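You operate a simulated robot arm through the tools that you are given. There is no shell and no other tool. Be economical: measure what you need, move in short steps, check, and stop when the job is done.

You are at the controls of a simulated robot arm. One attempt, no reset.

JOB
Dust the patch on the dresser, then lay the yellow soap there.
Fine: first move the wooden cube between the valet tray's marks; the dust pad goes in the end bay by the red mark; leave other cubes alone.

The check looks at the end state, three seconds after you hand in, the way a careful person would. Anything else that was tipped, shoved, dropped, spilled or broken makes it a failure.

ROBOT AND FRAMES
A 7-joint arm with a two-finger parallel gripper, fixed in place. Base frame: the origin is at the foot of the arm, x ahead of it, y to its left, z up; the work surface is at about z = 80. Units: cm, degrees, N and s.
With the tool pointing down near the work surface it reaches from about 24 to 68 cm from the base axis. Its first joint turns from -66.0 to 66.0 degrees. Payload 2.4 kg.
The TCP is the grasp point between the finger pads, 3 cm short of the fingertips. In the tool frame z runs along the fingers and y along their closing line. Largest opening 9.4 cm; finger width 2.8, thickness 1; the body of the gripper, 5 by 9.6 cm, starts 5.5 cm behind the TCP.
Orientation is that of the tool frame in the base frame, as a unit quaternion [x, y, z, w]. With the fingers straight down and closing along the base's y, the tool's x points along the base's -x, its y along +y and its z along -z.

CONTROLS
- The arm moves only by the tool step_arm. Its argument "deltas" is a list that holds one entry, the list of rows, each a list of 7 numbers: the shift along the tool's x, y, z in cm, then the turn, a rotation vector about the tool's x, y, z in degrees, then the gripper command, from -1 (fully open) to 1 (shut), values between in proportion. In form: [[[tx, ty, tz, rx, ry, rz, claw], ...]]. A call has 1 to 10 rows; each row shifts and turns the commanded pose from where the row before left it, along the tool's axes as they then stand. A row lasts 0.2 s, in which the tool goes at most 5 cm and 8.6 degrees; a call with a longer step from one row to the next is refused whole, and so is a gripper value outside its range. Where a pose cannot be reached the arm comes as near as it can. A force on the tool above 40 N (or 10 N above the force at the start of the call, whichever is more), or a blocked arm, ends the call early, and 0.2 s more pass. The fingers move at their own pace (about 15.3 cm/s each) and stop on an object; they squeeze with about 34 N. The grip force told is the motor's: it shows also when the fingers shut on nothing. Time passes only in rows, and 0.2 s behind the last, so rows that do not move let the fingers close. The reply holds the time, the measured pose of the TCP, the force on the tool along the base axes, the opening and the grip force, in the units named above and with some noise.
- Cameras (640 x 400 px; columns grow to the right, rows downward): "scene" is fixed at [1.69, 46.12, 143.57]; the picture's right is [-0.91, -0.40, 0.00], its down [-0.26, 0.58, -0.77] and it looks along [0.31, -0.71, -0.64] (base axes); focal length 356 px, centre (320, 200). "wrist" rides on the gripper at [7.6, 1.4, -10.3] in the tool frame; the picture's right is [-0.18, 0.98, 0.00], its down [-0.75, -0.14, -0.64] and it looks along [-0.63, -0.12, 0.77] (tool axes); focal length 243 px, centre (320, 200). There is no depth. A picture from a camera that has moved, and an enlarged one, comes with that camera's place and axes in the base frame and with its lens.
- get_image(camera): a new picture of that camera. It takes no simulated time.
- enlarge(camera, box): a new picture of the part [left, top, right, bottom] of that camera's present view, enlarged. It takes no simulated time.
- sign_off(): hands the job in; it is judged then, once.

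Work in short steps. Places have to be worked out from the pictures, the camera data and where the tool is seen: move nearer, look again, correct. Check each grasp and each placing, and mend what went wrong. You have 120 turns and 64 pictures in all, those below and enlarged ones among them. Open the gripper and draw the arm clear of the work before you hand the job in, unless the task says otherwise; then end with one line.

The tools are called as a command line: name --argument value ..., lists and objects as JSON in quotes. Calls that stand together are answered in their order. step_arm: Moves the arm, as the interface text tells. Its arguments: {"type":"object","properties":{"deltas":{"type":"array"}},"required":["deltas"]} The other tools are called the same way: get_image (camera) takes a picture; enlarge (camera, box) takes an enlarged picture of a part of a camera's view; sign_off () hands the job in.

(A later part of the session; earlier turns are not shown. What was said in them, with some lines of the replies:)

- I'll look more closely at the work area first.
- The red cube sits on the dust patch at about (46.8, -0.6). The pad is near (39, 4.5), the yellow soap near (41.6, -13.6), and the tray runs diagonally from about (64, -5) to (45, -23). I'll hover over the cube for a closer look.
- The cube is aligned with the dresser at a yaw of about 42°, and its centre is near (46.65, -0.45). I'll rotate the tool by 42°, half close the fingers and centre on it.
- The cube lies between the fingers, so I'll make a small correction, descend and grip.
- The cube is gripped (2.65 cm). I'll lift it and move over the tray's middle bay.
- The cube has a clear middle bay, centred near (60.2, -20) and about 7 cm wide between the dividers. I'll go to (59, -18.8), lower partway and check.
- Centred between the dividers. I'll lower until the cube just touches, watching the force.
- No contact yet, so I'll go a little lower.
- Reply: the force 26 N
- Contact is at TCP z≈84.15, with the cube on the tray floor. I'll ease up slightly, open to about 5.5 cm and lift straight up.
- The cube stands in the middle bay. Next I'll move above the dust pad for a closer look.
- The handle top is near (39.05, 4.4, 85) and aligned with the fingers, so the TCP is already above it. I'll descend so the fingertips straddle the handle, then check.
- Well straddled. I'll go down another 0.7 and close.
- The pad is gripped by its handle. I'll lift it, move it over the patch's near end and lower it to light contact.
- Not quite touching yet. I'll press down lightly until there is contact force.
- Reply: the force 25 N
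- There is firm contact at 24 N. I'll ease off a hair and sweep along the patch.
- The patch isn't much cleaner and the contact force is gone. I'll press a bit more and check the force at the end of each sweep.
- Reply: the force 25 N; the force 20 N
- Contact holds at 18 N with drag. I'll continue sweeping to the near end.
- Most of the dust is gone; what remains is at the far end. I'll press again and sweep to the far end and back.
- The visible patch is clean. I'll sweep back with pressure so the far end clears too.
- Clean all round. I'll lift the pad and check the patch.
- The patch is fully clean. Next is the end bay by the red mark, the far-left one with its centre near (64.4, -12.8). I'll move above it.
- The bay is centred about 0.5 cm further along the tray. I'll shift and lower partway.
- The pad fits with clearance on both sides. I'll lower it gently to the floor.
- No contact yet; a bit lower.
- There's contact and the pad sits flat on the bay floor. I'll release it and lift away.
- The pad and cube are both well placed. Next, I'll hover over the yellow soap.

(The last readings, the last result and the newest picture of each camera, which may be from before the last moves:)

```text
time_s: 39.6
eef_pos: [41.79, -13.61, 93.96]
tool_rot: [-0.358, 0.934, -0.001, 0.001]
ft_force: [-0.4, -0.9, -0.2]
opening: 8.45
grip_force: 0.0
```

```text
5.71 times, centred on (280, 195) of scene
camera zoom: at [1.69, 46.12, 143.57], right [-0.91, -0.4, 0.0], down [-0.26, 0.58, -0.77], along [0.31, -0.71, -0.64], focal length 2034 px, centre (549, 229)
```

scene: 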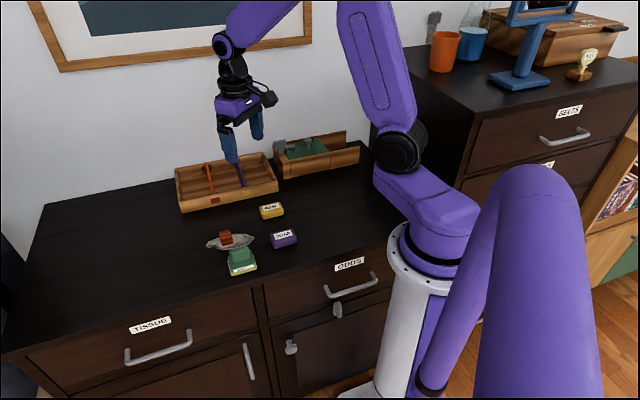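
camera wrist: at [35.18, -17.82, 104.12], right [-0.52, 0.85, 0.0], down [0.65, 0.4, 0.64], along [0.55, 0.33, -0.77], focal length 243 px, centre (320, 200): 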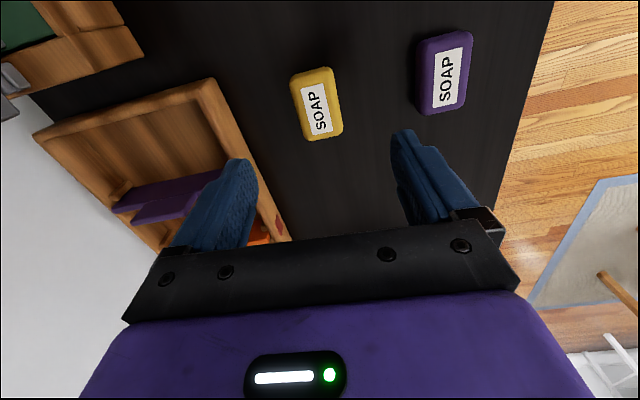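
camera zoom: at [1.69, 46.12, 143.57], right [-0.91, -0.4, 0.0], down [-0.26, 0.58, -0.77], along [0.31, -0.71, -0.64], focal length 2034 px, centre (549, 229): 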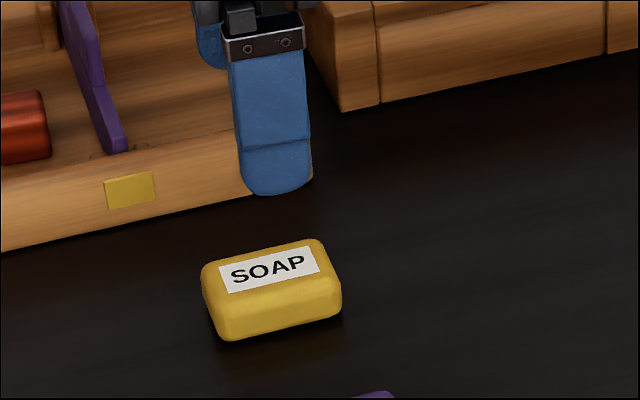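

The soap's centre is at about (41.8, -14.0), aligned at 40°. I'll nudge over and descend around it.

step_arm --deltas '[[[0.27, -0.3, 3, 0, 0, 0, -0.8], [0, 0, 3, 0, 0, 0, -0.8], [0, 0, 2.5, 0, 0, 0, -0.8], [0, 0, 1.2, 0, 0, 0, -0.8], [0, 0, 0, 0, 0, 0, -0.8]]]'

get_image --camera "wrist"

enlarge --camera "scene" --box '[230, 160, 330, 230]'

```text
time_s: 40.8
eef_pos: [41.76, -13.9, 84.47]
tool_rot: [-0.359, 0.933, -0.001, 0.0]
ft_force: [0.4, 0.4, 0.6]
opening: 8.46
grip_force: 0.0
```

```text
22 pictures are left
camera wrist: at [35.19, -18.2, 94.52], right [-0.52, 0.85, 0.0], down [0.65, 0.4, 0.64], along [0.55, 0.33, -0.77], focal length 243 px, centre (320, 200)
```

wrist: 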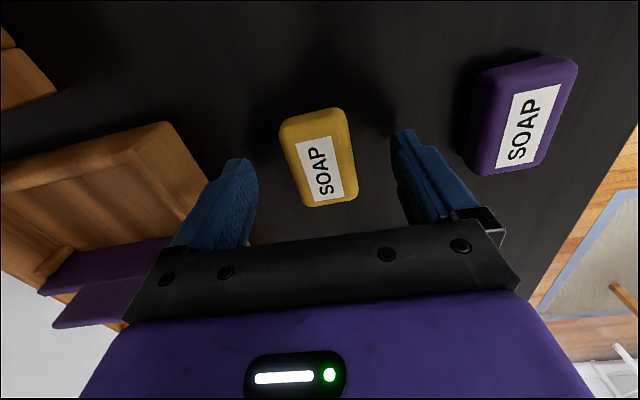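

```text
5.71 times, centred on (280, 195) of scene
camera zoom: at [1.69, 46.12, 143.57], right [-0.91, -0.4, 0.0], down [-0.26, 0.58, -0.77], along [0.31, -0.71, -0.64], focal length 2034 px, centre (549, 229)
```

zoom: 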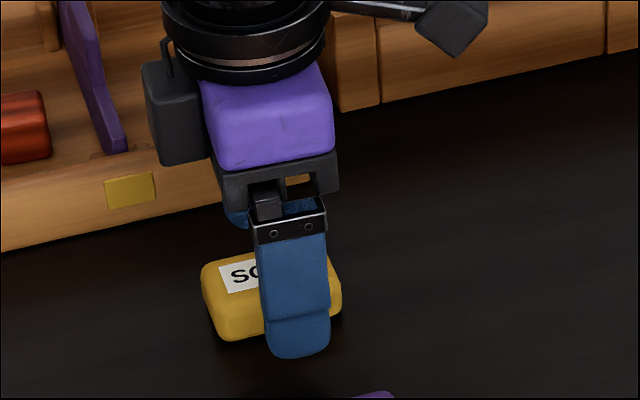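

The soap is between the fingers. I'll shift a touch along its length, go down 0.9 and grip.

step_arm --deltas '[[[-0.3, -0.1, 0.6, 0, 0, 0, -0.8], [0, 0, 0.4, 0, 0, 0, -0.8], [0, 0, 0, 0, 0, 0, 0], [0, 0, 0, 0, 0, 0, 1], [0, 0, 0, 0, 0, 0, 1], [0, 0, 0, 0, 0, 0, 1]]]'

get_image --camera "wrist"

```text
time_s: 42.2
eef_pos: [42.08, -13.64, 83.45]
tool_rot: [-0.358, 0.934, 0.0, 0.0]
ft_force: [0.8, 0.9, 1.9]
opening: 3.9
grip_force: 34.2
```

```text
20 pictures are left
camera wrist: at [35.48, -18.01, 93.6], right [-0.52, 0.85, 0.0], down [0.65, 0.4, 0.64], along [0.55, 0.33, -0.77], focal length 243 px, centre (320, 200)
```

wrist: 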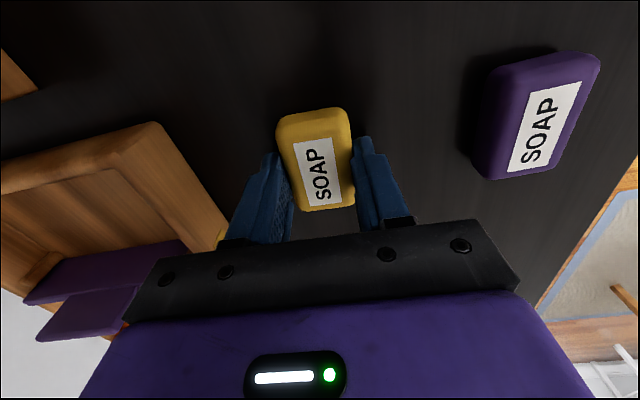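

The soap is gripped (3.9 cm). I'll lift it, carry it to the patch centre (46.3, -0.7) and lower it near the surface.

step_arm --deltas '[[[0, 0, -3, 0, 0, 0, 1], [0, 0, -3, 0, 0, 0, 1], [-2.98, 1.7, 0, 0, 0, 0, 1], [-2.98, 1.7, 0, 0, 0, 0, 1], [-2.98, 1.7, 0, 0, 0, 0, 1], [-2.98, 1.7, 0, 0, 0, 0, 1], [0, 0, 3, 0, 0, 0, 1], [0, 0, 2.4, 0, 0, 0, 1], [0, 0, 0, 0, 0, 0, 1]]]'

enlarge --camera "scene" --box '[190, 190, 310, 280]'

```text
time_s: 44.2
eef_pos: [46.46, -0.87, 83.83]
tool_rot: [-0.358, 0.934, -0.001, 0.0]
ft_force: [-0.2, 0.1, -0.6]
opening: 3.88
grip_force: 33.9
```

```text
4.44 times, centred on (250, 235) of scene
camera zoom: at [1.69, 46.12, 143.57], right [-0.91, -0.4, 0.0], down [-0.26, 0.58, -0.77], along [0.31, -0.71, -0.64], focal length 1582 px, centre (631, 44)
```

zoom: 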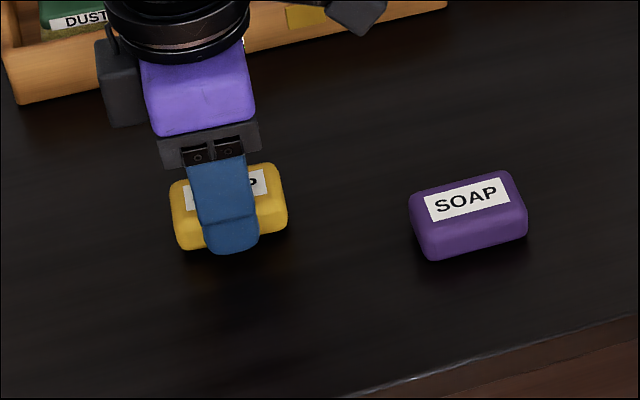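

The soap is right over where the patch was. I'll lower the last few millimetres.

step_arm --deltas '[[[0, 0, 0.2, 0, 0, 0, 1], [0, 0, 0.15, 0, 0, 0, 1], [0, 0, 0, 0, 0, 0, 1]]]'

```text
time_s: 45.0
eef_pos: [46.45, -0.88, 83.54]
tool_rot: [-0.359, 0.933, 0.001, 0.0]
ft_force: [-0.2, -0.5, -1.2]
opening: 3.92
grip_force: 34.2
```

step_arm --deltas '[[[0, 0, 0.1, 0, 0, 0, 1], [0, 0, 0.1, 0, 0, 0, 1], [0, 0, 0, 0, 0, 0, 1]]]'

```text
time_s: 45.8
eef_pos: [46.36, -0.81, 83.46]
tool_rot: [-0.36, 0.933, -0.001, 0.001]
ft_force: [-3.9, -0.2, 22.7]
opening: 3.91
grip_force: 34.0
```

Touchdown. I'll ease off, release and lift well clear.

step_arm --deltas '[[[0, 0, -0.15, 0, 0, 0, 1], [0, 0, 0, 0, 0, 0, 0.0], [0, 0, 0, 0, 0, 0, -0.5], [0, 0, -2, 0, 0, 0, -0.5], [0, 0, -4, 0, 0, 0, -0.5], [0, 0, -4, 0, 0, 0, -0.5], [0, 0, -4, 0, 0, 0, -1], [0, -4, -2, 0, 0, 0, -1], [0, -4, 0, 0, 0, 0, -1], [0, 0, 0, 0, 0, 0, -1]]]'

get_image --camera "scene"

enlarge --camera "scene" --box '[160, 130, 330, 290]'

```text
time_s: 48.0
eef_pos: [51.88, -6.69, 99.36]
tool_rot: [-0.359, 0.934, 0.0, 0.0]
ft_force: [-0.5, 0.4, 0.7]
opening: 9.4
grip_force: 0.0
```

```text
18 pictures are left
```

scene: 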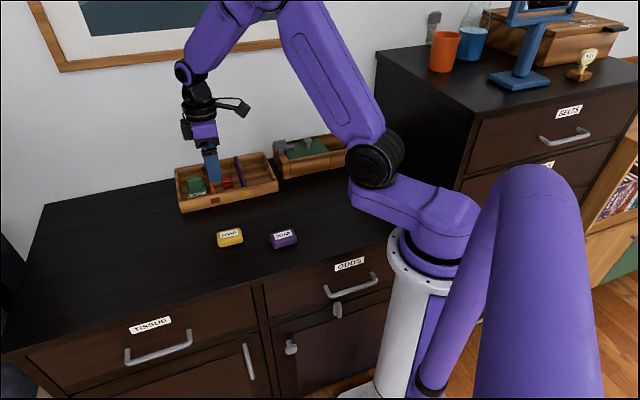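

```text
2.50 times, centred on (245, 210) of scene
camera zoom: at [1.69, 46.11, 143.57], right [-0.91, -0.4, 0.0], down [-0.26, 0.58, -0.77], along [0.31, -0.71, -0.64], focal length 890 px, centre (508, 175)
```

zoom: 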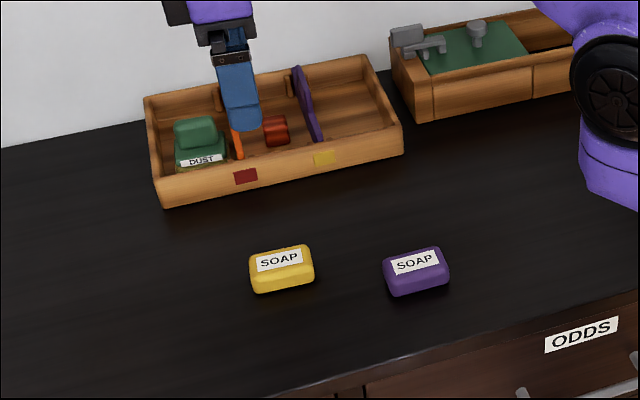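

Everything is in place. I'll draw the arm up and clear before handing in.

step_arm --deltas '[[[0, 0, -4, 0, 0, 0, -1], [0, 0, -4, 0, 0, 0, -1], [4, 0, 0, 0, 0, 0, -1], [4, 0, 0, 0, 0, 0, -1], [0, 0, 0, 0, 0, 0, -1]]]'

get_image --camera "scene"

```text
time_s: 49.2
eef_pos: [45.85, -12.17, 107.77]
tool_rot: [-0.358, 0.934, 0.0, 0.0]
ft_force: [-0.1, 0.1, 0.7]
opening: 9.39
grip_force: 0.1
```

```text
16 pictures are left
```

scene: 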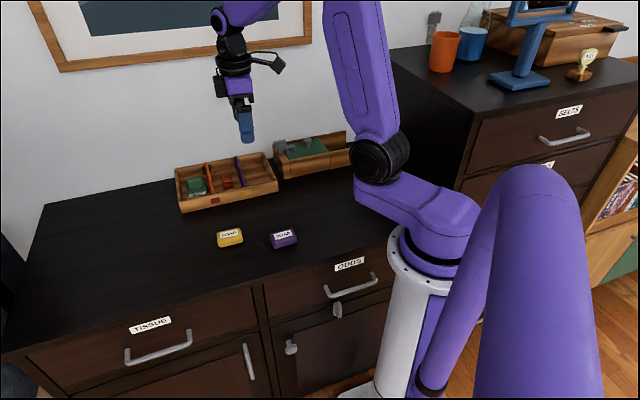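

The arm is clear, the gripper is open and the scene matches the job, so I'm handing in.

sign_off

```text
The job is handed in.
```

The patch is dusted with the yellow soap laid on it, the wooden cube is in the tray's middle bay between the marks, and the dust pad is in the end bay by the red mark.
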